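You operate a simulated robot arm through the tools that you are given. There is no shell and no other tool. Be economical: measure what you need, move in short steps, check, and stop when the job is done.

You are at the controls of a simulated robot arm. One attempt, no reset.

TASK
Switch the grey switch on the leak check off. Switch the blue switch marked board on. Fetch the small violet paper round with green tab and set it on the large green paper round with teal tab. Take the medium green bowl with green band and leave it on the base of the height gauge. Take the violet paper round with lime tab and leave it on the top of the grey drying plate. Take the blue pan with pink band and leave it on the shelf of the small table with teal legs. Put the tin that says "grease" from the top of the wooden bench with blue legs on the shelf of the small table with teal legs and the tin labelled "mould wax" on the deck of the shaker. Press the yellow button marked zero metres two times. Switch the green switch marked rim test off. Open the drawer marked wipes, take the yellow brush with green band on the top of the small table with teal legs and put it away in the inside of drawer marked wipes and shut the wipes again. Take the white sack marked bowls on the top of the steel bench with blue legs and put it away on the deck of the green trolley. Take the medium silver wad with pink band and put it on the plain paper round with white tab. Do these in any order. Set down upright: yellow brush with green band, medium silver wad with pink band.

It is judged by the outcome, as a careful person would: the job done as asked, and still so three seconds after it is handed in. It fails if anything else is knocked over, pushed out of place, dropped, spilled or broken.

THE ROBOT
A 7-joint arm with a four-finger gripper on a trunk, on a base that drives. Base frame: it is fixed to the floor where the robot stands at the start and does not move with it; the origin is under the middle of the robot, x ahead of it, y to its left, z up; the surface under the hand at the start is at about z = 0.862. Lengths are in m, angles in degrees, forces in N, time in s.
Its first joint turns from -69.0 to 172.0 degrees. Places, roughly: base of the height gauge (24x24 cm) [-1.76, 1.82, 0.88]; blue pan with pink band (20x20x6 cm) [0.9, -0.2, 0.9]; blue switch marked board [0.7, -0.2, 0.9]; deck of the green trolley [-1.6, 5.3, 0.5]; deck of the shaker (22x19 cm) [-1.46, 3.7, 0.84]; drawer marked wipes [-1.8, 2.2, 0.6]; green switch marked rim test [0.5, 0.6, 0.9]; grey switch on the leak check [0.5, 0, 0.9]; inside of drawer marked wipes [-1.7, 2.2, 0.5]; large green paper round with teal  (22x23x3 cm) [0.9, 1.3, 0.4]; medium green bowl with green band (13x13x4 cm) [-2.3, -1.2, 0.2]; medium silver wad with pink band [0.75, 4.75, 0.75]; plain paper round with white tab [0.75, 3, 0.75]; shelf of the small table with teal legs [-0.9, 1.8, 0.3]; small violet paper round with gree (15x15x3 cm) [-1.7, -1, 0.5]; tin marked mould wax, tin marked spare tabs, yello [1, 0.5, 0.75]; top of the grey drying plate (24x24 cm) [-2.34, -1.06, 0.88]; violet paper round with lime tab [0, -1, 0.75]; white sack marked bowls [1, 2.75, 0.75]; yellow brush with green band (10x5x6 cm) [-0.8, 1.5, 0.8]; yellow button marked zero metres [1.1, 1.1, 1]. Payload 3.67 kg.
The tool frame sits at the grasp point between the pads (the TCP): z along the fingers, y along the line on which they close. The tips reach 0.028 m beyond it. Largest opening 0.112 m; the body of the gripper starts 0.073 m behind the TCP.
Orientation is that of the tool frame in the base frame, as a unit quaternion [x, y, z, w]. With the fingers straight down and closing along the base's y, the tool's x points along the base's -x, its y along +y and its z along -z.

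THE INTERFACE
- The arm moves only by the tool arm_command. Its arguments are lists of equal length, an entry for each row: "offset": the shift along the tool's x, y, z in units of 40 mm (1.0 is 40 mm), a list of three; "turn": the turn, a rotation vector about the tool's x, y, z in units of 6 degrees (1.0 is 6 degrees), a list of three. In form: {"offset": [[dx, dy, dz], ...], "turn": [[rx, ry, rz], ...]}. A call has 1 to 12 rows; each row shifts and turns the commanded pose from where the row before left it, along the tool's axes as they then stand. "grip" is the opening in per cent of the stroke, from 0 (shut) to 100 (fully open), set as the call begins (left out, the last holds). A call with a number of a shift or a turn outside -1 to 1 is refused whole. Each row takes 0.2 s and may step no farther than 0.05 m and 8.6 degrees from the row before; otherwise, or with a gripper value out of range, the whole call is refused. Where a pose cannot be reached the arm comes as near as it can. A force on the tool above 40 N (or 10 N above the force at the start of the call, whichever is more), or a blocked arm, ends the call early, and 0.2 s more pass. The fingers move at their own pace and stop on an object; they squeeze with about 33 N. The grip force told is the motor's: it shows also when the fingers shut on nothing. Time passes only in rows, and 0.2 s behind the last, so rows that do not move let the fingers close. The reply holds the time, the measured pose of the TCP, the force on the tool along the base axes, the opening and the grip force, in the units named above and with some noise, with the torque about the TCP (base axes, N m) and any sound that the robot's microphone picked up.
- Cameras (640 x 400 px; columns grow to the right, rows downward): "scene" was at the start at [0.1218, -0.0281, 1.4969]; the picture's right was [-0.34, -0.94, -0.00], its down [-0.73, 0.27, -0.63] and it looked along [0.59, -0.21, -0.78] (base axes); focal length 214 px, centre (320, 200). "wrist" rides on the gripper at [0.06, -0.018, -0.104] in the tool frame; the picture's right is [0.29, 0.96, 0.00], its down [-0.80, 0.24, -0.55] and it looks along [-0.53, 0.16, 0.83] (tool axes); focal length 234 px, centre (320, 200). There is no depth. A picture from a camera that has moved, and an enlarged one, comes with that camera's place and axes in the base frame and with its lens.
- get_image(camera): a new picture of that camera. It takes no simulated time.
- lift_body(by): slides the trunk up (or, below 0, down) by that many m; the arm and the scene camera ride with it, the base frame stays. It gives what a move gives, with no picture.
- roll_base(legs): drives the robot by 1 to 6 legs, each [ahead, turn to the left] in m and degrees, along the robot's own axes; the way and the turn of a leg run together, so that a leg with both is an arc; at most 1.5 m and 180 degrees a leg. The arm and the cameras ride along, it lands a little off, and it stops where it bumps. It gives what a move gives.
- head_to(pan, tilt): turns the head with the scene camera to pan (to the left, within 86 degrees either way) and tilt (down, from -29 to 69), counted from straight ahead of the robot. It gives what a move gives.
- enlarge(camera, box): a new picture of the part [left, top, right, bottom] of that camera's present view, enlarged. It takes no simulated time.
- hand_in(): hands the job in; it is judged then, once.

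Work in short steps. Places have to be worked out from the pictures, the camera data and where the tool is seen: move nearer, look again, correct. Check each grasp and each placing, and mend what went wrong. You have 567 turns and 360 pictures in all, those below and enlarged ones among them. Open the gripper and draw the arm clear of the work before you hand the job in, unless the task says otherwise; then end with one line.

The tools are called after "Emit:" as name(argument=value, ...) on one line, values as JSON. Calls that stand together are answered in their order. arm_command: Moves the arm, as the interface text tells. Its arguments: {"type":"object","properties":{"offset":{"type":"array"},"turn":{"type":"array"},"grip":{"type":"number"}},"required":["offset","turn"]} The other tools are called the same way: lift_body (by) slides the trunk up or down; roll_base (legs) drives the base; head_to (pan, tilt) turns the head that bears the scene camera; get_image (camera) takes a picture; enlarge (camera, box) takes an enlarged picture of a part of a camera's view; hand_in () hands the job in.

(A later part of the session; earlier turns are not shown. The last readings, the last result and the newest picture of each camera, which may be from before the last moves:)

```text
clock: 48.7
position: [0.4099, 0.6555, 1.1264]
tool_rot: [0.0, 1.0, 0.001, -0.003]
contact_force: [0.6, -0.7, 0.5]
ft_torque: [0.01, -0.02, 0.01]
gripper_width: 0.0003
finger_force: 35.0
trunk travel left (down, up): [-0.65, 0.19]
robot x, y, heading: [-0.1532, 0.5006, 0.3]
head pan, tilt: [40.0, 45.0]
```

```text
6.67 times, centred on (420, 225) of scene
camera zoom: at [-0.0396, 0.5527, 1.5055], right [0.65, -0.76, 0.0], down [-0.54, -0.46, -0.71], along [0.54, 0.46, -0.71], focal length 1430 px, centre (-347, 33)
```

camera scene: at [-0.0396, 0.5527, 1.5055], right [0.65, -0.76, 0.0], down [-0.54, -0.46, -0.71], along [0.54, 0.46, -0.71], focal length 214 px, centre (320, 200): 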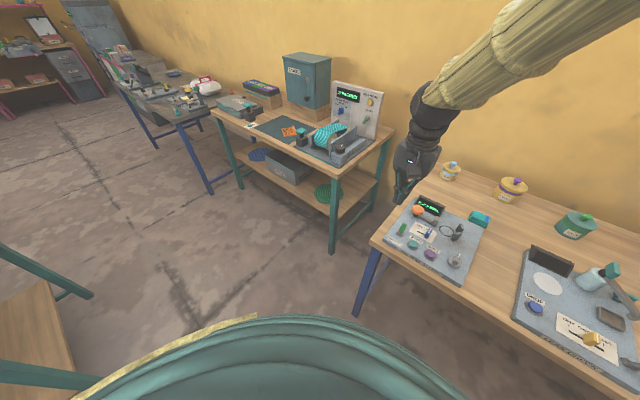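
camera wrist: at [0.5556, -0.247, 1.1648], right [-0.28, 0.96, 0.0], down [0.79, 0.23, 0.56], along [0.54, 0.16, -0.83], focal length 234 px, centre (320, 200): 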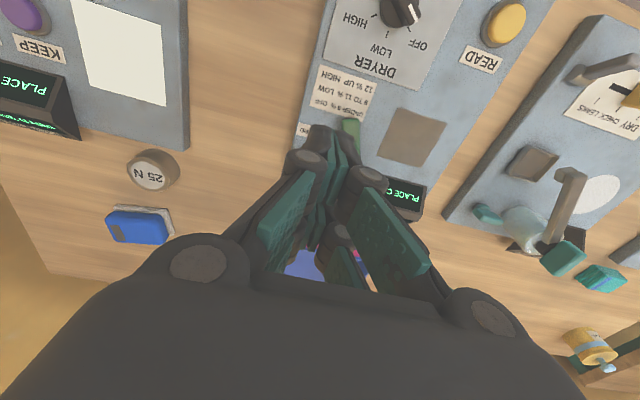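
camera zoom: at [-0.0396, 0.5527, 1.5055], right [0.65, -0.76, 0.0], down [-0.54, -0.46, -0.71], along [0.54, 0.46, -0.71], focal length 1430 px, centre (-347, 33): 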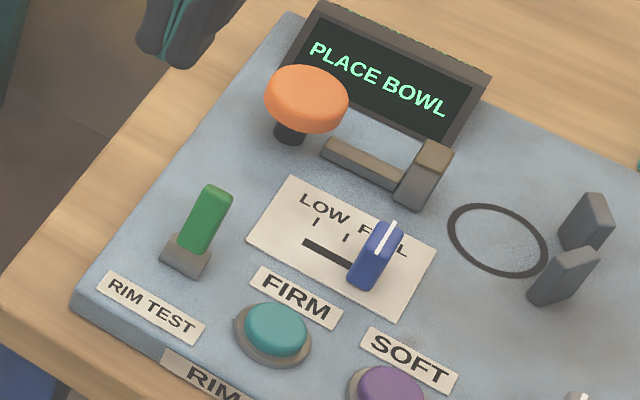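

Lever base ≈(0.495,0.632), top ≈(0.515,0.636); orange knob at x≈0.60 behind it. Go to x 0.55 above and check.

Emit:
arm_command(offset=[[-0.9, -0.12, 0], [-0.9, -0.13, 0], [-0.9, -0.12, 0], [-0.8, -0.13, 0], [0, 0, 1], [0, 0, 1], [0, 0, 1]], turn=[[0, 0, 0], [0, 0, 0], [0, 0, 0], [0, 0, 0], [0, 0, 0], [0, 0, 0], [0, 0, 0]])

Emit:
get_image(camera="wrist")

Emit:
enlarge(camera="scene", box=[380, 195, 460, 255])

```text
clock: 50.3
position: [0.5553, 0.6294, 1.0126]
tool_rot: [0.008, 1.0, 0.014, -0.005]
contact_force: [0.4, 0.6, -0.6]
ft_torque: [-0.03, 0.05, -0.01]
gripper_width: 0.0
finger_force: 35.3
trunk travel left (down, up): [-0.65, 0.19]
robot x, y, heading: [-0.1525, 0.5042, 0.1]
head pan, tilt: [40.0, 45.0]
```

```text
325 pictures are left
camera wrist: at [0.4963, 0.6108, 1.1165], right [-0.27, 0.96, 0.03], down [0.81, 0.21, 0.55], along [0.53, 0.17, -0.83], focal length 234 px, centre (320, 200)
```

wrist: 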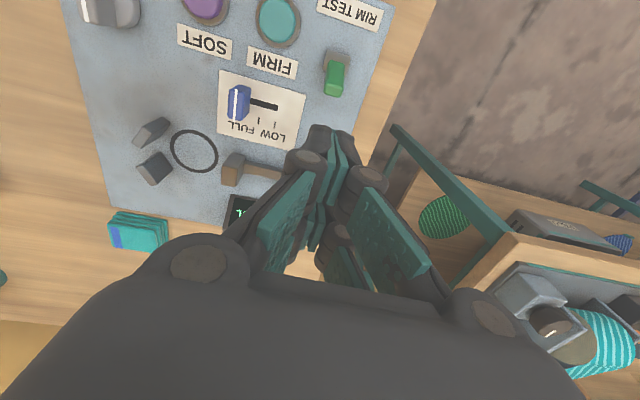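

```text
6.67 times, centred on (420, 225) of scene
camera zoom: at [-0.0377, 0.554, 1.5053], right [0.65, -0.76, 0.0], down [-0.54, -0.46, -0.71], along [0.54, 0.46, -0.71], focal length 1430 px, centre (-347, 33)
```

zoom: 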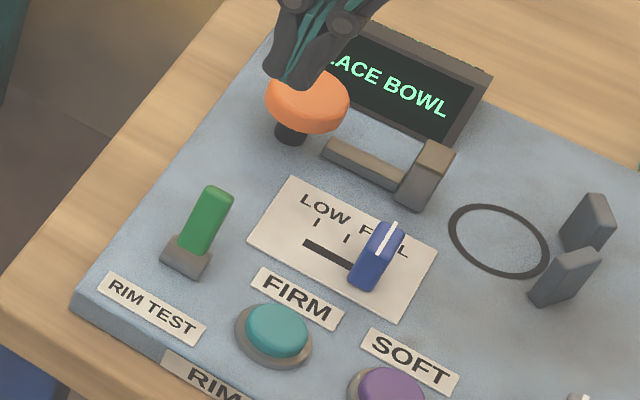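

Aligned (lever tip ≈(0.517,0.632)). Descend beside it, then push −x.

Emit:
arm_command(offset=[[0.07, 0.07, 0.7], [0, 0, 0.7], [0, 0, 0.7]], turn=[[0, 0, 0], [0, 0, 0], [0, 0, 0]])

Emit:
enlarge(camera="scene", box=[380, 195, 460, 255])

```text
clock: 51.1
position: [0.5581, 0.6264, 0.9347]
tool_rot: [0.018, 1.0, 0.024, -0.005]
contact_force: [0.0, 0.7, -0.6]
ft_torque: [0.01, 0.03, 0.01]
gripper_width: 0.0
finger_force: 35.5
trunk travel left (down, up): [-0.65, 0.19]
robot x, y, heading: [-0.1491, 0.5044, 0.2]
head pan, tilt: [40.0, 45.0]
```

```text
6.67 times, centred on (420, 225) of scene
camera zoom: at [-0.038, 0.5533, 1.5053], right [0.65, -0.76, 0.0], down [-0.54, -0.46, -0.71], along [0.54, 0.46, -0.71], focal length 1430 px, centre (-347, 33)
```

zoom: 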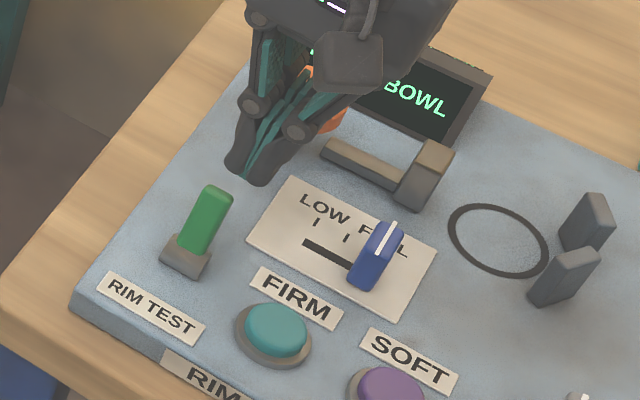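

Close. Slight lower and push −x.

Emit:
arm_command(offset=[[0.05, 0.1, 0.15], [0.3, 0, 0], [0.3, 0, 0], [0.3, 0, 0], [0.3, 0, 0], [0.3, 0, 0]], turn=[[0, 0, 0], [0, 0, 0], [0, 0, 0], [0, 0, 0], [0, 0, 0], [0, 0, 0]])

Emit:
enlarge(camera="scene", box=[380, 195, 460, 255])

```text
clock: 51.8
position: [0.5549, 0.6226, 0.9264]
tool_rot: [0.03, 0.999, 0.029, -0.004]
contact_force: [0.4, -1.0, -0.8]
ft_torque: [0.0, 0.0, -0.01]
gripper_width: 0.0
finger_force: 35.6
trunk travel left (down, up): [-0.65, 0.19]
robot x, y, heading: [-0.1502, 0.5039, 0.5]
head pan, tilt: [40.0, 45.0]
stopped in row 3: the force on the tool passed its limit at 71 N (the readings are from after the stop); the commanded pose is now the measured one
```

```text
6.67 times, centred on (420, 225) of scene
camera zoom: at [-0.0388, 0.5523, 1.5051], right [0.65, -0.76, 0.0], down [-0.54, -0.46, -0.71], along [0.54, 0.46, -0.71], focal length 1430 px, centre (-347, 33)
```

zoom: 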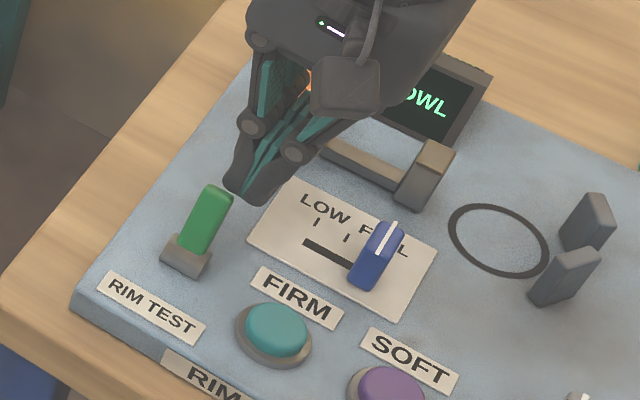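

Unexpected force away from the lever — possibly the hand touched the orange knob. Rise and look.

Emit:
arm_command(offset=[[0, 0, -0.8], [0, 0, -0.8], [0, 0, -0.8], [0, 0, -0.8]], turn=[[0, 0, 0], [0, 0, 0], [0, 0, 0], [0, 0, 0]])

Emit:
enlarge(camera="scene", box=[380, 195, 460, 255])

Emit:
enlarge(camera="wrist", box=[200, 20, 420, 170])

```text
clock: 52.8
position: [0.5537, 0.6155, 1.0542]
tool_rot: [0.029, 0.999, 0.03, -0.005]
contact_force: [0.2, 0.3, -0.6]
ft_torque: [0.01, -0.02, -0.03]
gripper_width: 0.0
finger_force: 35.9
trunk travel left (down, up): [-0.65, 0.19]
robot x, y, heading: [-0.1513, 0.5023, 0.4]
head pan, tilt: [40.0, 45.0]
```

```text
6.67 times, centred on (420, 225) of scene
camera zoom: at [-0.0405, 0.5532, 1.5055], right [0.65, -0.76, 0.0], down [-0.54, -0.46, -0.71], along [0.54, 0.46, -0.71], focal length 1430 px, centre (-347, 33)
```

zoom: 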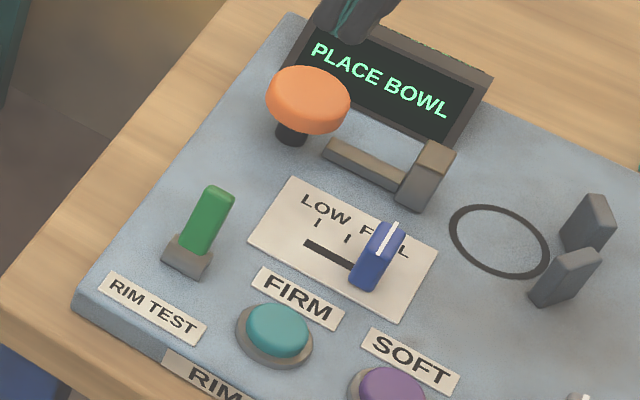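

```text
2.67 times, centred on (310, 95) of wrist
camera zoom: at [0.4931, 0.5964, 1.1582], right [-0.23, 0.97, 0.06], down [0.82, 0.16, 0.56], along [0.53, 0.18, -0.83], focal length 624 px, centre (347, 480)
```

zoom: 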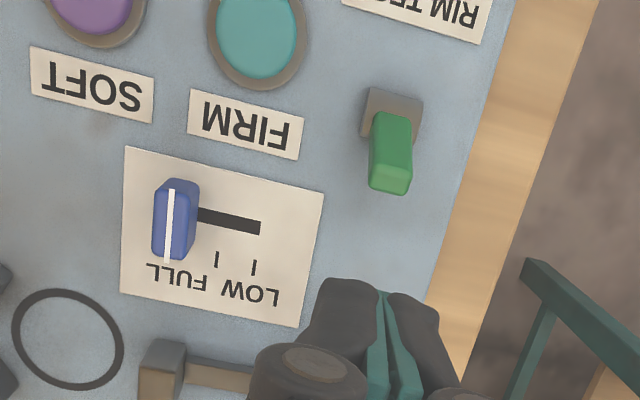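

Nothing disturbed. The arm seems near a joint limit at this bearing; I shift the base another 0.2 m left so the switch lies straight ahead.

Emit:
arm_command(offset=[[0.9, 0, -0.5], [0.9, 0, 0], [0.9, 0, 0]], turn=[[0, 0, -0.5], [0, -0.5, 0], [0, 0, 0]])

Emit:
roll_base(legs=[[0, 90], [0.22, 0], [0, -90]])

```text
clock: 53.6
position: [0.4436, 0.6201, 1.0747]
tool_rot: [0.001, 0.999, 0.026, 0.025]
contact_force: [-0.7, -0.1, -0.4]
ft_torque: [0.0, -0.06, 0.0]
gripper_width: 0.0
finger_force: 35.4
trunk travel left (down, up): [-0.65, 0.19]
robot x, y, heading: [-0.1509, 0.4996, 0.3]
head pan, tilt: [40.0, 45.0]
```

```text
clock: 62.9
position: [0.4448, 0.8426, 1.0739]
tool_rot: [0.002, 0.999, 0.027, 0.024]
contact_force: [-0.2, -0.6, -0.3]
ft_torque: [0.01, -0.01, -0.01]
gripper_width: 0.0
finger_force: 36.3
trunk travel left (down, up): [-0.65, 0.19]
robot x, y, heading: [-0.152, 0.7223, 0.6]
head pan, tilt: [40.0, 45.0]
```

Level the hand and go above the far side of the lever again.

Emit:
arm_command(offset=[[0, 0, 0], [-0.6, -0.9, 0], [-0.6, -0.9, 0], [-0.6, -0.9, 0], [-0.6, -0.9, 0], [-0.3, -0.9, 0], [0, -0.75, 0], [0, 0, 0.9]], turn=[[0.52, 0.46, -0.04], [0, 0, 0], [0, 0, 0], [0, 0, 0], [0, 0, 0], [0, 0, 0], [0, 0, 0], [0, 0, 0]])

Emit:
head_to(pan=0, tilt=50)

Emit:
get_image(camera="wrist")

```text
clock: 64.7
position: [0.5549, 0.6333, 1.0368]
tool_rot: [-0.001, 1.0, -0.001, -0.002]
contact_force: [-0.1, 0.7, -1.2]
ft_torque: [0.01, 0.06, 0.0]
gripper_width: 0.0003
finger_force: 35.1
trunk travel left (down, up): [-0.65, 0.19]
robot x, y, heading: [-0.1523, 0.7238, 0.5]
head pan, tilt: [40.0, 45.0]
```

```text
clock: 65.8
position: [0.5527, 0.6333, 1.0385]
tool_rot: [-0.001, 1.0, 0.0, 0.001]
contact_force: [-0.2, -0.6, 0.7]
ft_torque: [0.01, -0.06, -0.01]
gripper_width: 0.0001
finger_force: 35.3
trunk travel left (down, up): [-0.65, 0.19]
robot x, y, heading: [-0.1551, 0.7262, 0.4]
head pan, tilt: [0.0, 50.0]
```

```text
319 pictures are left
camera wrist: at [0.4929, 0.6159, 1.1431], right [-0.29, 0.96, 0.0], down [0.8, 0.24, 0.55], along [0.53, 0.16, -0.83], focal length 234 px, centre (320, 200)
```

wrist: 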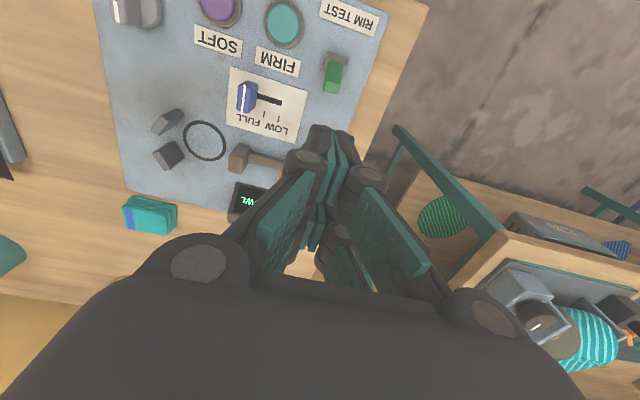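

Orientation holds here. Descend beside the lever.

Emit:
arm_command(offset=[[0.05, 0, 0.7], [0, 0, 0.7], [0, 0, 0.7], [0, 0, 0.65]], turn=[[0, 0, 0], [0, 0, 0], [0, 0, 0], [0, 0, 0]])

Emit:
get_image(camera="scene")

```text
clock: 66.8
position: [0.5515, 0.6332, 0.928]
tool_rot: [-0.001, 1.0, 0.0, 0.001]
contact_force: [6.5, -1.1, 9.2]
ft_torque: [-0.03, 0.12, 0.01]
gripper_width: 0.0061
finger_force: 35.3
trunk travel left (down, up): [-0.65, 0.19]
robot x, y, heading: [-0.153, 0.7205, 0.7]
head pan, tilt: [0.0, 50.0]
```

```text
318 pictures are left
camera scene: at [-0.0262, 0.7241, 1.499], right [0.01, -1.0, 0.0], down [-0.77, -0.01, -0.64], along [0.64, 0.01, -0.77], focal length 214 px, centre (320, 200)
```

scene: 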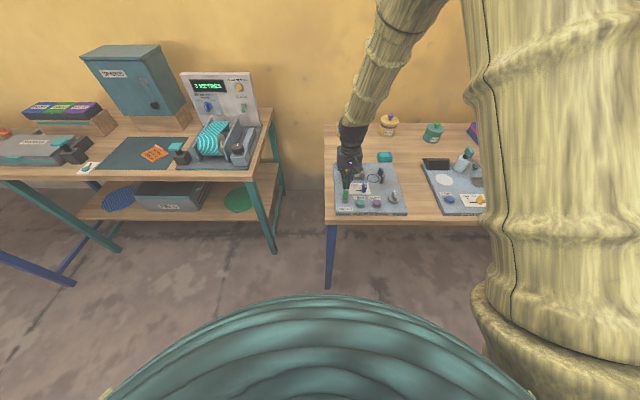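

A light touch; zoom to see on what.

Emit:
enlarge(camera="scene", box=[325, 155, 395, 215])

Emit:
enlarge(camera="wrist", box=[240, 20, 420, 150])

```text
6.67 times, centred on (360, 185) of scene
camera zoom: at [-0.0262, 0.7241, 1.499], right [0.01, -1.0, 0.0], down [-0.77, -0.01, -0.64], along [0.64, 0.01, -0.77], focal length 1430 px, centre (53, 300)
```

zoom: 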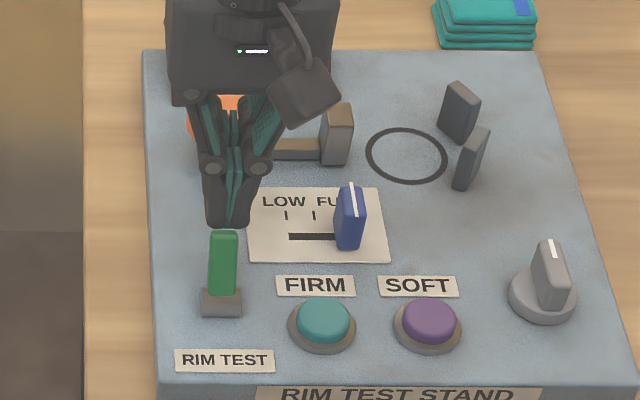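

```text
3.08 times, centred on (330, 85) of wrist
camera zoom: at [0.4913, 0.6158, 1.0333], right [-0.29, 0.96, 0.0], down [0.79, 0.24, 0.56], along [0.53, 0.16, -0.83], focal length 720 px, centre (289, 554)
```

zoom: 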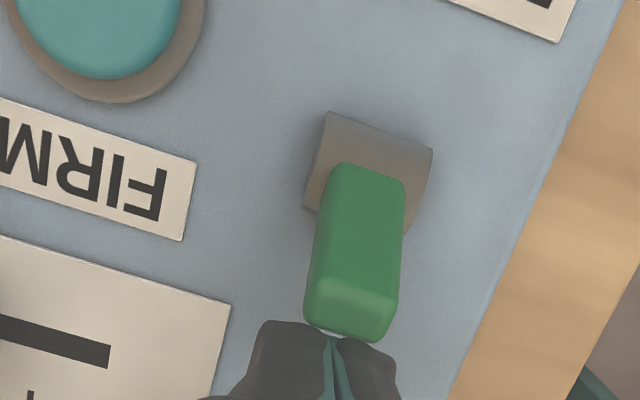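

Tip just touches the lever's back. Push −x now.

Emit:
arm_command(offset=[[-0.15, 0, -0.05], [0.3, 0, 0], [0.3, 0, 0], [0.3, 0, 0], [0.3, 0, 0]], turn=[[0, 0, 0], [0, 0, 0], [0, 0, 0], [0, 0, 0], [0, 0, 0]])

Emit:
enlarge(camera="scene", box=[325, 155, 395, 215])

```text
clock: 68.1
position: [0.5164, 0.6329, 0.9336]
tool_rot: [-0.001, 1.0, 0.001, 0.008]
contact_force: [10.2, -0.2, 0.3]
ft_torque: [0.0, -0.29, 0.0]
gripper_width: 0.0061
finger_force: 36.1
trunk travel left (down, up): [-0.65, 0.19]
robot x, y, heading: [-0.1564, 0.7261, 0.7]
head pan, tilt: [0.0, 50.0]
heard: click
stopped in row 5: the force on the tool passed its limit at 43 N (the readings are from after the stop); the commanded pose is now the measured one
```

```text
6.67 times, centred on (360, 185) of scene
camera zoom: at [-0.0257, 0.7241, 1.4985], right [0.01, -1.0, 0.0], down [-0.77, -0.01, -0.64], along [0.64, 0.01, -0.77], focal length 1430 px, centre (53, 300)
```

zoom: 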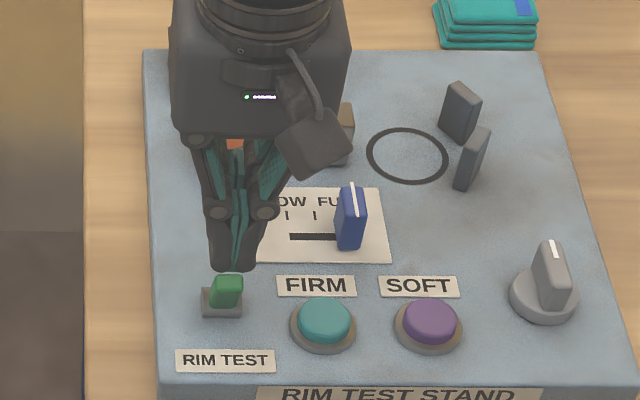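

Click—green is off. Rise, then look at the "metres" device with the yellow button.

Emit:
arm_command(offset=[[0, 0, -1], [0, 0, -1], [0, 0, -1], [0.9, 0.3, -1], [0.9, 0.6, 0]], turn=[[0, 0, 0], [0, 0, 0], [0, 0, 0], [0, 0, 0], [0, 0, 0]])

Emit:
enlarge(camera="scene", box=[0, 30, 300, 220])

Emit:
enlarge(camera="scene", box=[170, 60, 280, 170])

```text
refused: row 4 steps farther than a row can; nothing moved
```

```text
2.11 times, centred on (150, 125) of scene
camera zoom: at [-0.0257, 0.7241, 1.4985], right [0.01, -1.0, 0.0], down [-0.77, -0.01, -0.64], along [0.64, 0.01, -0.77], focal length 452 px, centre (678, 358)
```

zoom: 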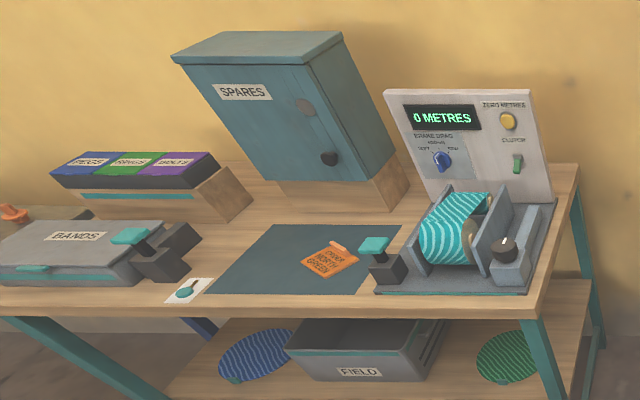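

```text
3.64 times, centred on (225, 115) of scene
camera zoom: at [-0.0257, 0.7241, 1.4985], right [0.01, -1.0, 0.0], down [-0.77, -0.01, -0.64], along [0.64, 0.01, -0.77], focal length 780 px, centre (666, 509)
```

zoom: 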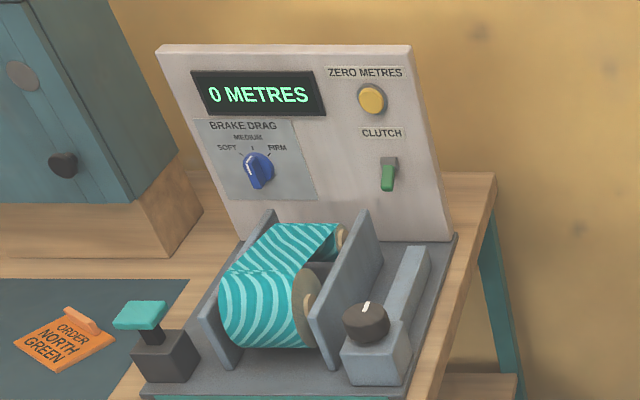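

Display panel: yellow button ≈(0.99,1.11,1.07) on a vertical face. First raise the hand and move the base toward that table.

Emit:
arm_command(offset=[[0, 0, -1], [0, 0, -1], [0, 0, -1], [0.8, 0.3, -0.5], [0.8, 0.5, 0]], turn=[[0, 0, 0], [0, 0, 0], [0, 0, 0], [0, 0, 0], [0, 0, 0]])

Emit:
roll_base(legs=[[0, 75], [0.44, 0], [0, -75]])

Emit:
get_image(camera="scene")

```text
clock: 69.3
position: [0.448, 0.6655, 1.0724]
tool_rot: [-0.002, 1.0, 0.0, 0.006]
contact_force: [0.1, 0.5, -0.7]
ft_torque: [-0.03, -0.03, 0.03]
gripper_width: 0.0
finger_force: 35.7
trunk travel left (down, up): [-0.65, 0.19]
robot x, y, heading: [-0.1559, 0.7278, 0.6]
head pan, tilt: [0.0, 50.0]
```

```text
clock: 78.5
position: [0.558, 1.0833, 1.0702]
tool_rot: [0.006, 1.0, 0.0, 0.006]
contact_force: [0.6, 0.3, 0.5]
ft_torque: [0.01, 0.0, -0.02]
gripper_width: 0.0001
finger_force: 35.9
trunk travel left (down, up): [-0.65, 0.19]
robot x, y, heading: [-0.0425, 1.1544, -0.3]
head pan, tilt: [0.0, 50.0]
```

```text
312 pictures are left
camera scene: at [0.0858, 1.1502, 1.4985], right [-0.01, -1.0, 0.0], down [-0.77, 0.01, -0.64], along [0.64, 0.0, -0.77], focal length 214 px, centre (320, 200)
```

scene: 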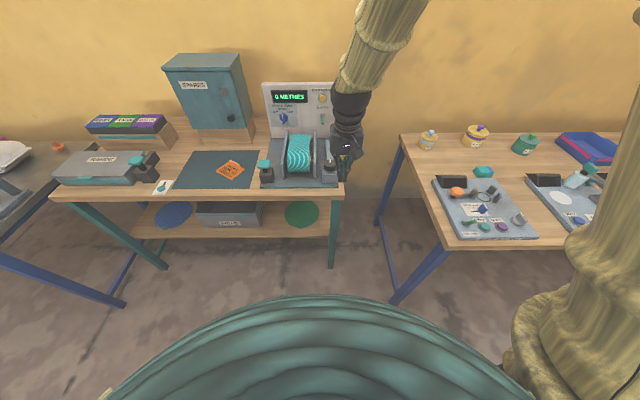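

Zoom on the button.

Emit:
enlarge(camera="scene", box=[255, 75, 355, 195])

```text
3.33 times, centred on (305, 135) of scene
camera zoom: at [0.0858, 1.1502, 1.4985], right [-0.01, -1.0, 0.0], down [-0.77, 0.01, -0.64], along [0.64, 0.0, -0.77], focal length 715 px, centre (370, 417)
```

zoom: 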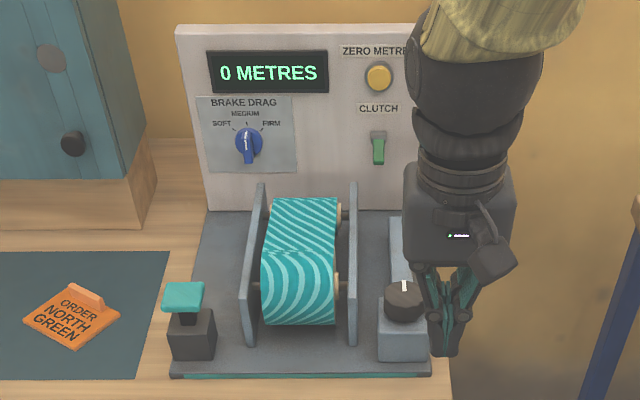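

Button ≈(0.985,1.136,1.08). Pitch the hand forward to horizontal while here (clear space), in two calls.

Emit:
arm_command(offset=[[0, 0.65, -0.2], [0, 0.65, 0], [0, 0, 0], [0, 0, 0], [0, 0, 0], [0, 0, 0], [0, 0, 0], [0, 0, 0], [0, 0, 0], [0, 0, 0]], turn=[[0, 0, 0], [0, 0, 0], [0, -1, 0], [0, -1, 0], [0, -1, 0], [0, -1, 0], [0, -1, 0], [0, -1, 0], [0, -1, 0], [0, -1, 0]])

Emit:
arm_command(offset=[[0, 0, 0], [0, 0, 0], [0, 0, 0], [0, 0, 0]], turn=[[0, -1, 0], [0, -1, 0], [0, -1, 0], [0, -1, 0]])

Emit:
get_image(camera="scene")

Emit:
get_image(camera="wrist")

```text
clock: 80.9
position: [0.5535, 1.132, 1.0512]
tool_rot: [0.045, 0.928, 0.042, 0.367]
contact_force: [0.6, 0.6, -0.4]
ft_torque: [0.04, -0.02, 0.0]
gripper_width: 0.0
finger_force: 35.4
trunk travel left (down, up): [-0.65, 0.19]
robot x, y, heading: [-0.0414, 1.1511, -0.3]
head pan, tilt: [0.0, 50.0]
stopped in row 10: the arm was blocked; the commanded pose is now the measured one
```

```text
clock: 82.1
position: [0.5634, 1.1233, 1.0886]
tool_rot: [0.102, 0.819, 0.064, 0.562]
contact_force: [-0.3, 0.3, 0.7]
ft_torque: [0.0, 0.0, 0.0]
gripper_width: 0.0
finger_force: 35.6
trunk travel left (down, up): [-0.65, 0.19]
robot x, y, heading: [-0.0401, 1.155, -0.1]
head pan, tilt: [0.0, 50.0]
stopped in row 4: the arm was blocked; the commanded pose is now the measured one
```

```text
310 pictures are left
camera scene: at [0.0849, 1.1503, 1.4986], right [-0.01, -1.0, 0.0], down [-0.77, 0.01, -0.64], along [0.64, 0.0, -0.77], focal length 214 px, centre (320, 200)
```

scene: 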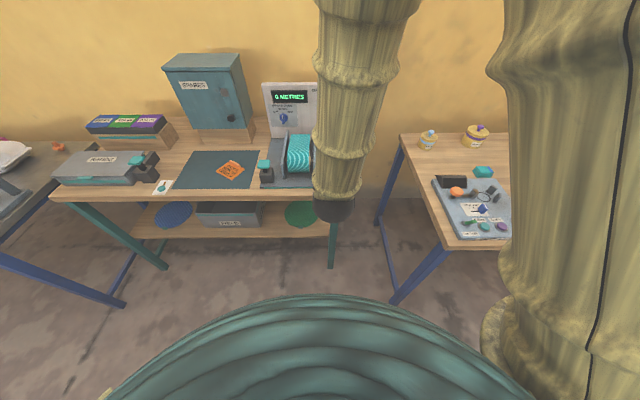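

```text
309 pictures are left
camera wrist: at [0.4447, 1.1214, 1.0673], right [-0.01, 1.0, -0.05], down [-0.22, 0.05, 0.98], along [0.98, 0.02, 0.21], focal length 234 px, centre (320, 200)
```

wrist: 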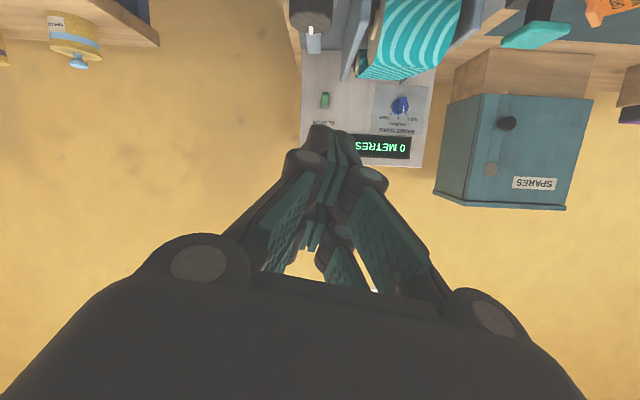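

The hand is pitched ~68° forward, enough to press. Move it forward toward the panel, tip stopping ~4 cm short of the button.

Emit:
arm_command(offset=[[-0.348, 0.13, 0.9], [-0.348, 0.13, 0.9], [-0.348, 0.13, 0.9], [-0.348, 0.13, 0.9], [-0.348, 0.13, 0.9], [-0.348, 0.13, 0.9], [-0.348, 0.13, 0.9], [-0.348, 0.13, 0.9]], turn=[[0, 0, 0], [0, 0, 0], [0, 0, 0], [0, 0, 0], [0, 0, 0], [0, 0, 0], [0, 0, 0], [0, 0, 0]])

Emit:
enlarge(camera="scene", box=[255, 75, 355, 195])

Emit:
get_image(camera="wrist")

```text
clock: 83.9
position: [0.8777, 1.1353, 1.0908]
tool_rot: [0.099, 0.82, 0.064, 0.56]
contact_force: [-0.1, -0.8, -0.6]
ft_torque: [0.01, 0.01, 0.0]
gripper_width: 0.0001
finger_force: 36.0
trunk travel left (down, up): [-0.65, 0.19]
robot x, y, heading: [-0.0396, 1.1542, -0.2]
head pan, tilt: [0.0, 50.0]
```

```text
3.33 times, centred on (305, 135) of scene
camera zoom: at [0.0872, 1.1505, 1.4984], right [-0.01, -1.0, 0.0], down [-0.77, 0.01, -0.64], along [0.64, 0.0, -0.77], focal length 715 px, centre (370, 417)
```

zoom: 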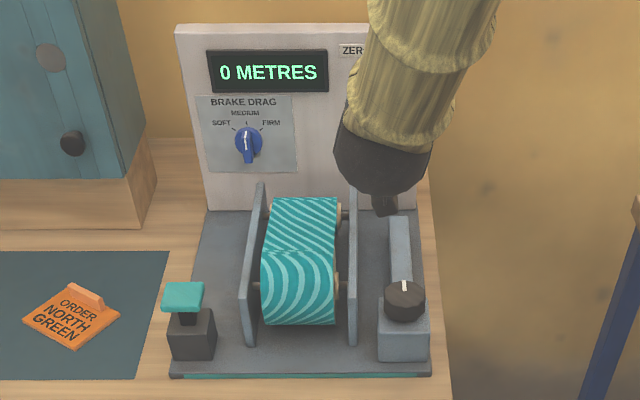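

```text
307 pictures are left
camera wrist: at [0.7577, 1.1339, 1.0699], right [-0.01, 1.0, -0.06], down [-0.21, 0.05, 0.98], along [0.98, 0.02, 0.21], focal length 234 px, centre (320, 200)
```

wrist: 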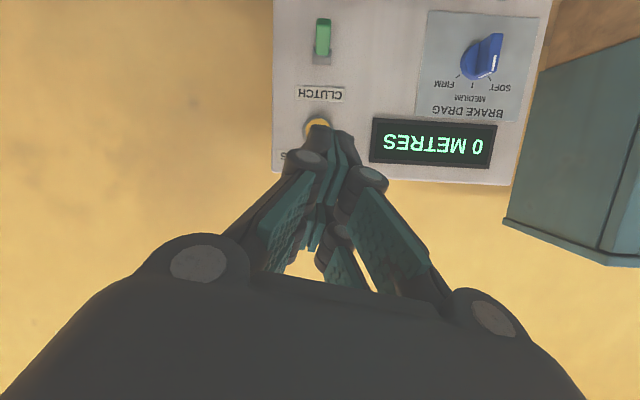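

Zoom in the wrist view on the button to fix its height.

Emit:
enlarge(camera="wrist", box=[270, 80, 370, 180])

```text
4.00 times, centred on (320, 130) of wrist
camera zoom: at [0.7577, 1.1339, 1.0699], right [-0.01, 1.0, -0.06], down [-0.21, 0.05, 0.98], along [0.98, 0.02, 0.21], focal length 937 px, centre (320, 480)
```

zoom: 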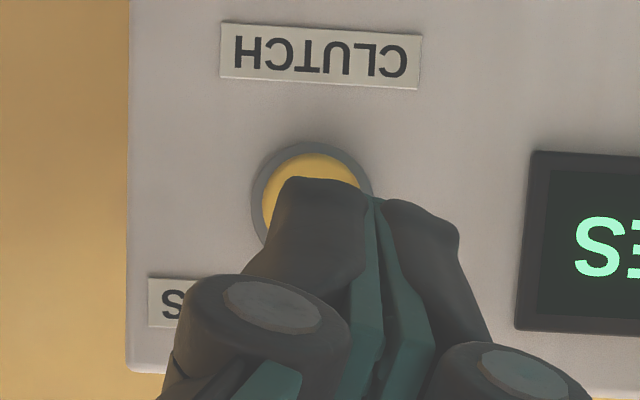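

Combining both views puts the button at about (1.06, 1.133, 1.046). Advance 11 cm and down 3.4 cm, then look.

Emit:
arm_command(offset=[[-0.05, 0.01, 0.72], [-0.05, 0.01, 0.72], [-0.05, 0.01, 0.72], [-0.05, 0.01, 0.72]], turn=[[0, 0, 0], [0, 0, 0], [0, 0, 0], [0, 0, 0]])

Emit:
enlarge(camera="wrist", box=[240, 40, 400, 180])

```text
clock: 84.9
position: [0.9873, 1.1334, 1.0578]
tool_rot: [0.099, 0.82, 0.063, 0.559]
contact_force: [0.5, -0.7, 0.1]
ft_torque: [-0.02, 0.0, -0.03]
gripper_width: 0.0
finger_force: 35.7
trunk travel left (down, up): [-0.65, 0.19]
robot x, y, heading: [-0.0411, 1.1568, -0.1]
head pan, tilt: [0.0, 50.0]
```

```text
2.86 times, centred on (320, 110) of wrist
camera zoom: at [0.8673, 1.1332, 1.0364], right [-0.01, 1.0, -0.06], down [-0.21, 0.05, 0.98], along [0.98, 0.03, 0.21], focal length 669 px, centre (320, 457)
```

zoom: 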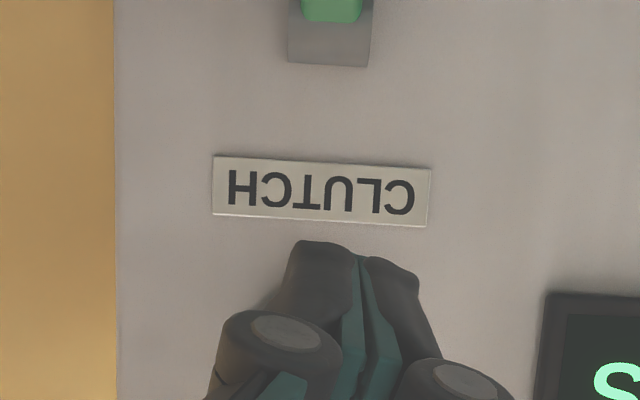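

Panel x≈1.06, button height ≈1.047, tip right before it. Press forward gently.

Emit:
arm_command(offset=[[-0.0875, 0.024, 0.2335], [-0.0875, 0.024, 0.2335], [-0.0875, 0.024, 0.2335], [-0.0875, 0.024, 0.2335]], turn=[[0, 0, 0], [0, 0, 0], [0, 0, 0], [0, 0, 0]])

```text
clock: 85.9
position: [1.027, 1.1348, 1.0566]
tool_rot: [0.099, 0.819, 0.062, 0.561]
contact_force: [-0.2, 0.1, 0.6]
ft_torque: [-0.03, 0.02, -0.02]
gripper_width: 0.0001
finger_force: 35.6
trunk travel left (down, up): [-0.65, 0.19]
robot x, y, heading: [-0.0415, 1.1544, -0.4]
head pan, tilt: [0.0, 50.0]
```

No contact yet; continue in small rows.

Emit:
arm_command(offset=[[-0.0875, 0.024, 0.2335], [-0.0875, 0.024, 0.2335], [-0.0875, 0.024, 0.2335]], turn=[[0, 0, 0], [0, 0, 0], [0, 0, 0]])

Emit:
enlarge(camera="wrist", box=[200, 40, 440, 200])

```text
clock: 86.5
position: [1.0385, 1.1362, 1.0579]
tool_rot: [0.099, 0.82, 0.062, 0.56]
contact_force: [-33.2, -2.5, 10.9]
ft_torque: [0.04, -0.47, -0.16]
gripper_width: 0.0057
finger_force: 35.3
trunk travel left (down, up): [-0.65, 0.19]
robot x, y, heading: [-0.0403, 1.1514, -0.5]
head pan, tilt: [0.0, 50.0]
heard: click
stopped in row 3: the force on the tool passed its limit at 49 N (the readings are from after the stop); the commanded pose is now the measured one
```

```text
2.50 times, centred on (320, 120) of wrist
camera zoom: at [0.9189, 1.1336, 1.0382], right [-0.01, 1.0, -0.06], down [-0.21, 0.05, 0.98], along [0.98, 0.03, 0.21], focal length 585 px, centre (320, 400)
```

zoom: 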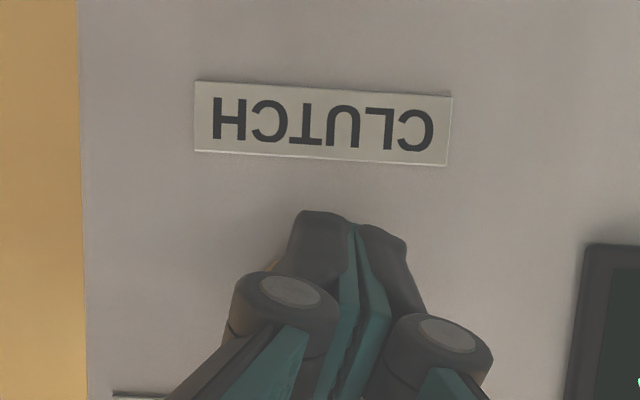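

One click. Back off 3 cm, and press a second time.

Emit:
arm_command(offset=[[0.0875, -0.024, -0.2335], [0.0875, -0.024, -0.2335], [0.0875, -0.024, -0.2335], [0, 0, 0]], turn=[[0, 0, 0], [0, 0, 0], [0, 0, 0], [0, 0, 0]])

Emit:
arm_command(offset=[[-0.0875, 0.024, 0.2335], [-0.0875, 0.024, 0.2335], [-0.0875, 0.024, 0.2335]], turn=[[0, 0, 0], [0, 0, 0], [0, 0, 0]])

```text
clock: 87.5
position: [1.0125, 1.1351, 1.0533]
tool_rot: [0.1, 0.821, 0.062, 0.558]
contact_force: [-0.2, 0.2, 0.2]
ft_torque: [0.03, 0.05, 0.01]
gripper_width: 0.0
finger_force: 35.8
trunk travel left (down, up): [-0.65, 0.19]
robot x, y, heading: [-0.0401, 1.1532, -0.3]
head pan, tilt: [0.0, 50.0]
```

```text
clock: 88.5
position: [1.038, 1.1366, 1.0567]
tool_rot: [0.099, 0.821, 0.062, 0.559]
contact_force: [-31.8, -1.2, 11.2]
ft_torque: [0.01, -0.57, -0.17]
gripper_width: 0.0058
finger_force: 35.8
trunk travel left (down, up): [-0.65, 0.19]
robot x, y, heading: [-0.0455, 1.1539, -0.6]
head pan, tilt: [0.0, 50.0]
heard: click
stopped in row 3: the force on the tool passed its limit at 47 N (the readings are from after the stop); the commanded pose is now the measured one
```

Second click heard. Retract straight back.

Emit:
arm_command(offset=[[0.35, -0.095, -0.9], [0.35, -0.095, -0.9], [0.35, -0.095, -0.9], [0.35, -0.095, -0.9], [0.35, -0.095, -0.9], [0.35, -0.095, -0.9], [0.35, -0.095, -0.9], [0.35, -0.095, -0.9], [0.35, -0.095, -0.9], [0.35, -0.095, -0.9], [0.35, -0.095, -0.9]], turn=[[0, 0, 0], [0, 0, 0], [0, 0, 0], [0, 0, 0], [0, 0, 0], [0, 0, 0], [0, 0, 0], [0, 0, 0], [0, 0, 0], [0, 0, 0], [0, 0, 0]])

Emit:
head_to(pan=20, tilt=40)

Emit:
get_image(camera="scene")

Emit:
head_to(pan=86, tilt=25)

Emit:
get_image(camera="scene")

```text
clock: 90.9
position: [0.6145, 1.1335, 1.0513]
tool_rot: [0.098, 0.822, 0.063, 0.557]
contact_force: [-0.8, 0.0, 0.1]
ft_torque: [0.02, 0.0, 0.01]
gripper_width: 0.0001
finger_force: 36.3
trunk travel left (down, up): [-0.65, 0.19]
robot x, y, heading: [-0.0451, 1.1495, -0.5]
head pan, tilt: [0.0, 50.0]
```

```text
clock: 91.7
position: [0.6158, 1.1329, 1.0504]
tool_rot: [0.099, 0.822, 0.063, 0.557]
contact_force: [0.5, 0.2, 0.0]
ft_torque: [0.0, 0.0, 0.0]
gripper_width: 0.0001
finger_force: 36.2
trunk travel left (down, up): [-0.65, 0.19]
robot x, y, heading: [-0.044, 1.157, -0.5]
head pan, tilt: [20.0, 40.0]
```

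```text
303 pictures are left
camera scene: at [0.0879, 1.1794, 1.5127], right [0.33, -0.94, 0.0], down [-0.61, -0.21, -0.77], along [0.72, 0.26, -0.64], focal length 214 px, centre (320, 200)
```

scene: 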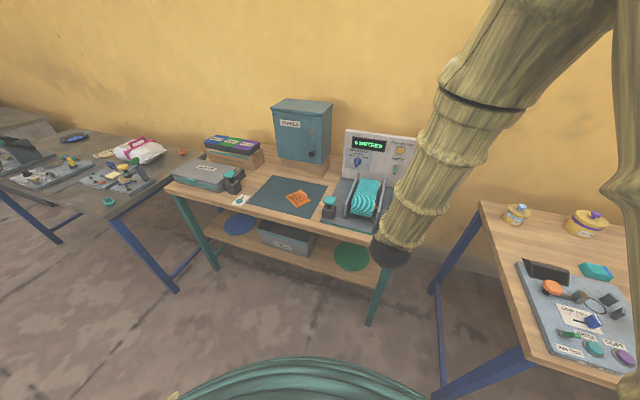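

```text
clock: 93.1
position: [0.6169, 1.1345, 1.051]
tool_rot: [0.099, 0.822, 0.063, 0.557]
contact_force: [-0.4, 0.1, 0.5]
ft_torque: [-0.03, -0.01, 0.04]
gripper_width: 0.0
finger_force: 35.9
trunk travel left (down, up): [-0.65, 0.19]
robot x, y, heading: [-0.0474, 1.156, -0.6]
head pan, tilt: [85.9, 25.0]
```

```text
302 pictures are left
camera scene: at [0.0153, 1.2429, 1.536], right [1.0, -0.08, 0.0], down [-0.03, -0.42, -0.91], along [0.07, 0.9, -0.42], focal length 214 px, centre (320, 200)
```

scene: 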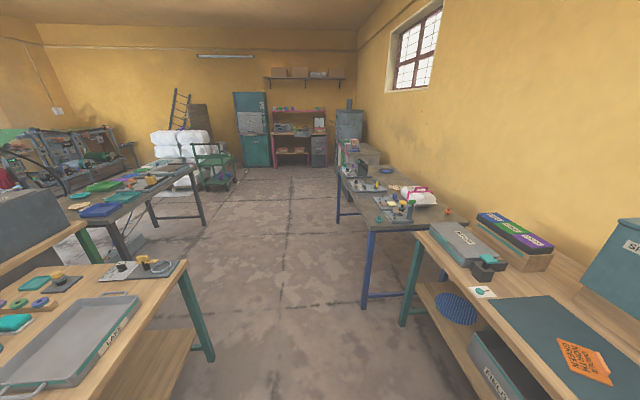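

Restore the hand to pointing down, drawing it in, then turn round to survey the other side.

Emit:
arm_command(offset=[[0, 0, 0], [0, 0, 0], [0, 0, 0], [0, 0, 0], [0, 0, 0], [0, 0, 0], [0, 0, 0], [0, 0, 0], [0, 0, 0], [0, 0, 0], [0, 0, 0], [0, 0, 0]], turn=[[0.107, 0.943, -0.168], [0.107, 0.943, -0.168], [0.107, 0.943, -0.168], [0.107, 0.943, -0.168], [0.107, 0.943, -0.168], [0.107, 0.943, -0.168], [0.107, 0.943, -0.168], [0.107, 0.943, -0.168], [0.107, 0.943, -0.168], [0.107, 0.943, -0.168], [0.107, 0.943, -0.168], [0.107, 0.943, -0.168]])

Emit:
roll_base(legs=[[-0.2, 0], [0, 100]])

Emit:
head_to(pan=50, tilt=30)

Emit:
get_image(camera="scene")

Emit:
head_to(pan=0, tilt=30)

Emit:
get_image(camera="scene")

```text
clock: 95.9
position: [0.6224, 1.1294, 1.0775]
tool_rot: [0.01, 0.999, 0.028, 0.011]
contact_force: [-0.5, 1.0, 0.1]
ft_torque: [-0.01, -0.01, 0.02]
gripper_width: 0.0
finger_force: 35.8
trunk travel left (down, up): [-0.65, 0.19]
robot x, y, heading: [-0.0443, 1.1525, -0.5]
head pan, tilt: [85.9, 25.0]
stopped in row 12: the arm was blocked; the commanded pose is now the measured one
```

```text
clock: 101.7
position: [-0.3349, 1.8148, 1.0761]
tool_rot: [0.759, -0.65, -0.026, 0.016]
contact_force: [0.1, 0.3, -0.9]
ft_torque: [0.02, -0.02, 0.02]
gripper_width: 0.0002
finger_force: 35.4
trunk travel left (down, up): [-0.65, 0.19]
robot x, y, heading: [-0.2423, 1.1557, 99.8]
head pan, tilt: [85.9, 25.0]
```

```text
clock: 102.7
position: [-0.335, 1.8144, 1.0761]
tool_rot: [0.759, -0.651, -0.026, 0.016]
contact_force: [0.1, 0.4, -0.1]
ft_torque: [0.01, 0.01, -0.01]
gripper_width: 0.0
finger_force: 35.4
trunk travel left (down, up): [-0.65, 0.19]
robot x, y, heading: [-0.2427, 1.1543, 99.6]
head pan, tilt: [50.0, 30.0]
```

```text
301 pictures are left
camera scene: at [-0.329, 1.2486, 1.5281], right [0.51, 0.86, 0.0], down [0.43, -0.25, -0.87], along [-0.75, 0.44, -0.5], focal length 214 px, centre (320, 200)
```

scene: 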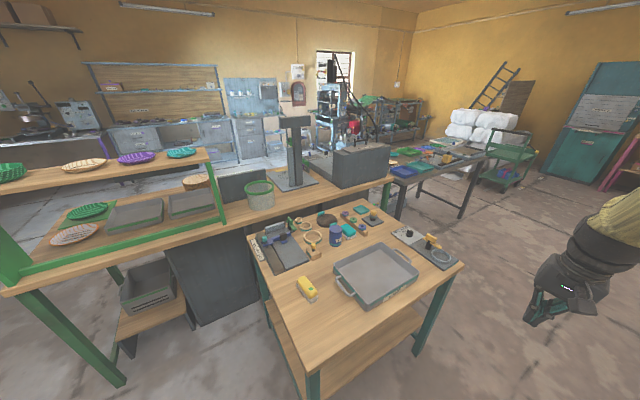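

```text
clock: 103.9
position: [-0.3345, 1.814, 1.0764]
tool_rot: [0.759, -0.65, -0.026, 0.015]
contact_force: [-0.2, 0.8, 0.0]
ft_torque: [0.01, -0.02, 0.0]
gripper_width: 0.0001
finger_force: 35.4
trunk travel left (down, up): [-0.65, 0.19]
robot x, y, heading: [-0.2404, 1.1574, 99.6]
head pan, tilt: [0.0, 30.0]
```

```text
300 pictures are left
camera scene: at [-0.266, 1.292, 1.528], right [0.99, 0.17, 0.0], down [0.08, -0.49, -0.87], along [-0.14, 0.85, -0.5], focal length 214 px, centre (320, 200)
```

scene: 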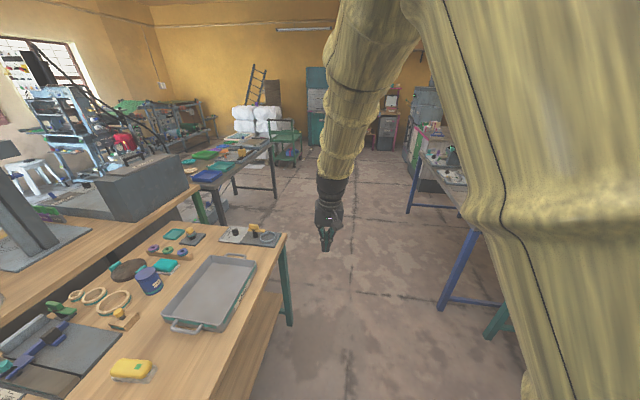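

Let me zoom on the big green-legged bench and the small table region.

Emit:
head_to(pan=65, tilt=35)

Emit:
enlarge(camera="scene", box=[0, 0, 640, 400])

Emit:
enlarge(camera="scene", box=[160, 150, 480, 350])

```text
clock: 105.3
position: [-0.335, 1.8137, 1.0755]
tool_rot: [0.759, -0.65, -0.026, 0.016]
contact_force: [0.8, -0.8, -0.6]
ft_torque: [0.0, -0.03, -0.01]
gripper_width: 0.0
finger_force: 35.7
trunk travel left (down, up): [-0.65, 0.19]
robot x, y, heading: [-0.2424, 1.1556, 99.5]
head pan, tilt: [65.0, 35.0]
```

```text
1.00 times, centred on (320, 200) of scene (not enlarged: the box is as wide or as high as the picture)
camera zoom: at [-0.3358, 1.2264, 1.5203], right [0.27, 0.96, 0.0], down [0.55, -0.15, -0.82], along [-0.79, 0.22, -0.57], focal length 214 px, centre (320, 200)
```

zoom: 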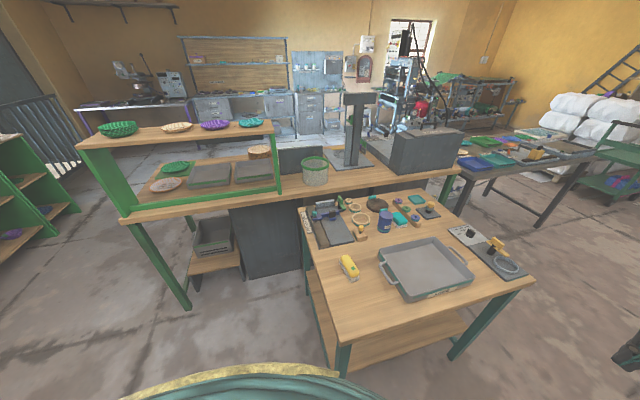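

```text
2.00 times, centred on (320, 250) of scene
camera zoom: at [-0.3358, 1.2264, 1.5203], right [0.27, 0.96, 0.0], down [0.55, -0.15, -0.82], along [-0.79, 0.22, -0.57], focal length 429 px, centre (320, 100)
```

zoom: 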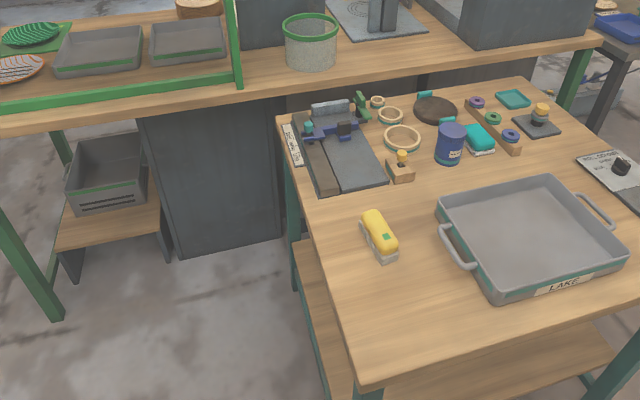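

The layout is clear. Next I fetch the grease tin: drive back to the wooden bench, in front of it.

Emit:
roll_base(legs=[[0, -166], [0.6, 0], [0, 66.5]])

Emit:
head_to(pan=0, tilt=40)

Emit:
get_image(camera="scene")

```text
clock: 118.3
position: [0.6702, 0.6081, 1.0752]
tool_rot: [-0.004, 1.0, 0.028, 0.01]
contact_force: [-0.7, 0.3, -0.5]
ft_torque: [-0.02, 0.0, -0.01]
gripper_width: 0.0001
finger_force: 35.6
trunk travel left (down, up): [-0.65, 0.19]
robot x, y, heading: [0.0021, 0.6121, 1.0]
head pan, tilt: [65.0, 35.0]
```

```text
clock: 119.7
position: [0.6699, 0.6069, 1.0771]
tool_rot: [-0.004, 1.0, 0.029, 0.008]
contact_force: [0.0, 0.1, 0.8]
ft_torque: [-0.03, 0.01, 0.0]
gripper_width: 0.0002
finger_force: 35.4
trunk travel left (down, up): [-0.65, 0.19]
robot x, y, heading: [0.0043, 0.6152, 1.3]
head pan, tilt: [0.0, 40.0]
```

```text
297 pictures are left
camera scene: at [0.1394, 0.6139, 1.5127], right [0.02, -1.0, 0.0], down [-0.64, -0.01, -0.77], along [0.77, 0.02, -0.64], focal length 214 px, centre (320, 200)
```

scene: 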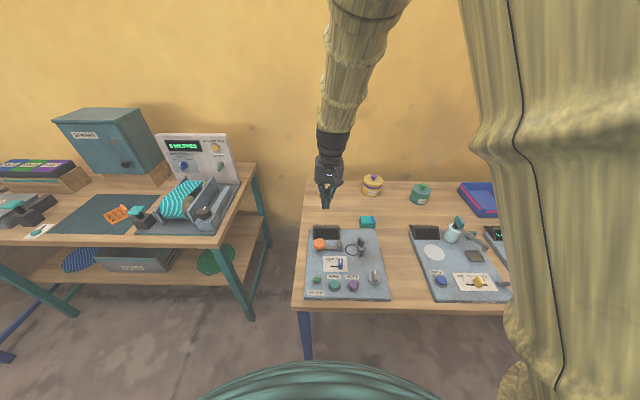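

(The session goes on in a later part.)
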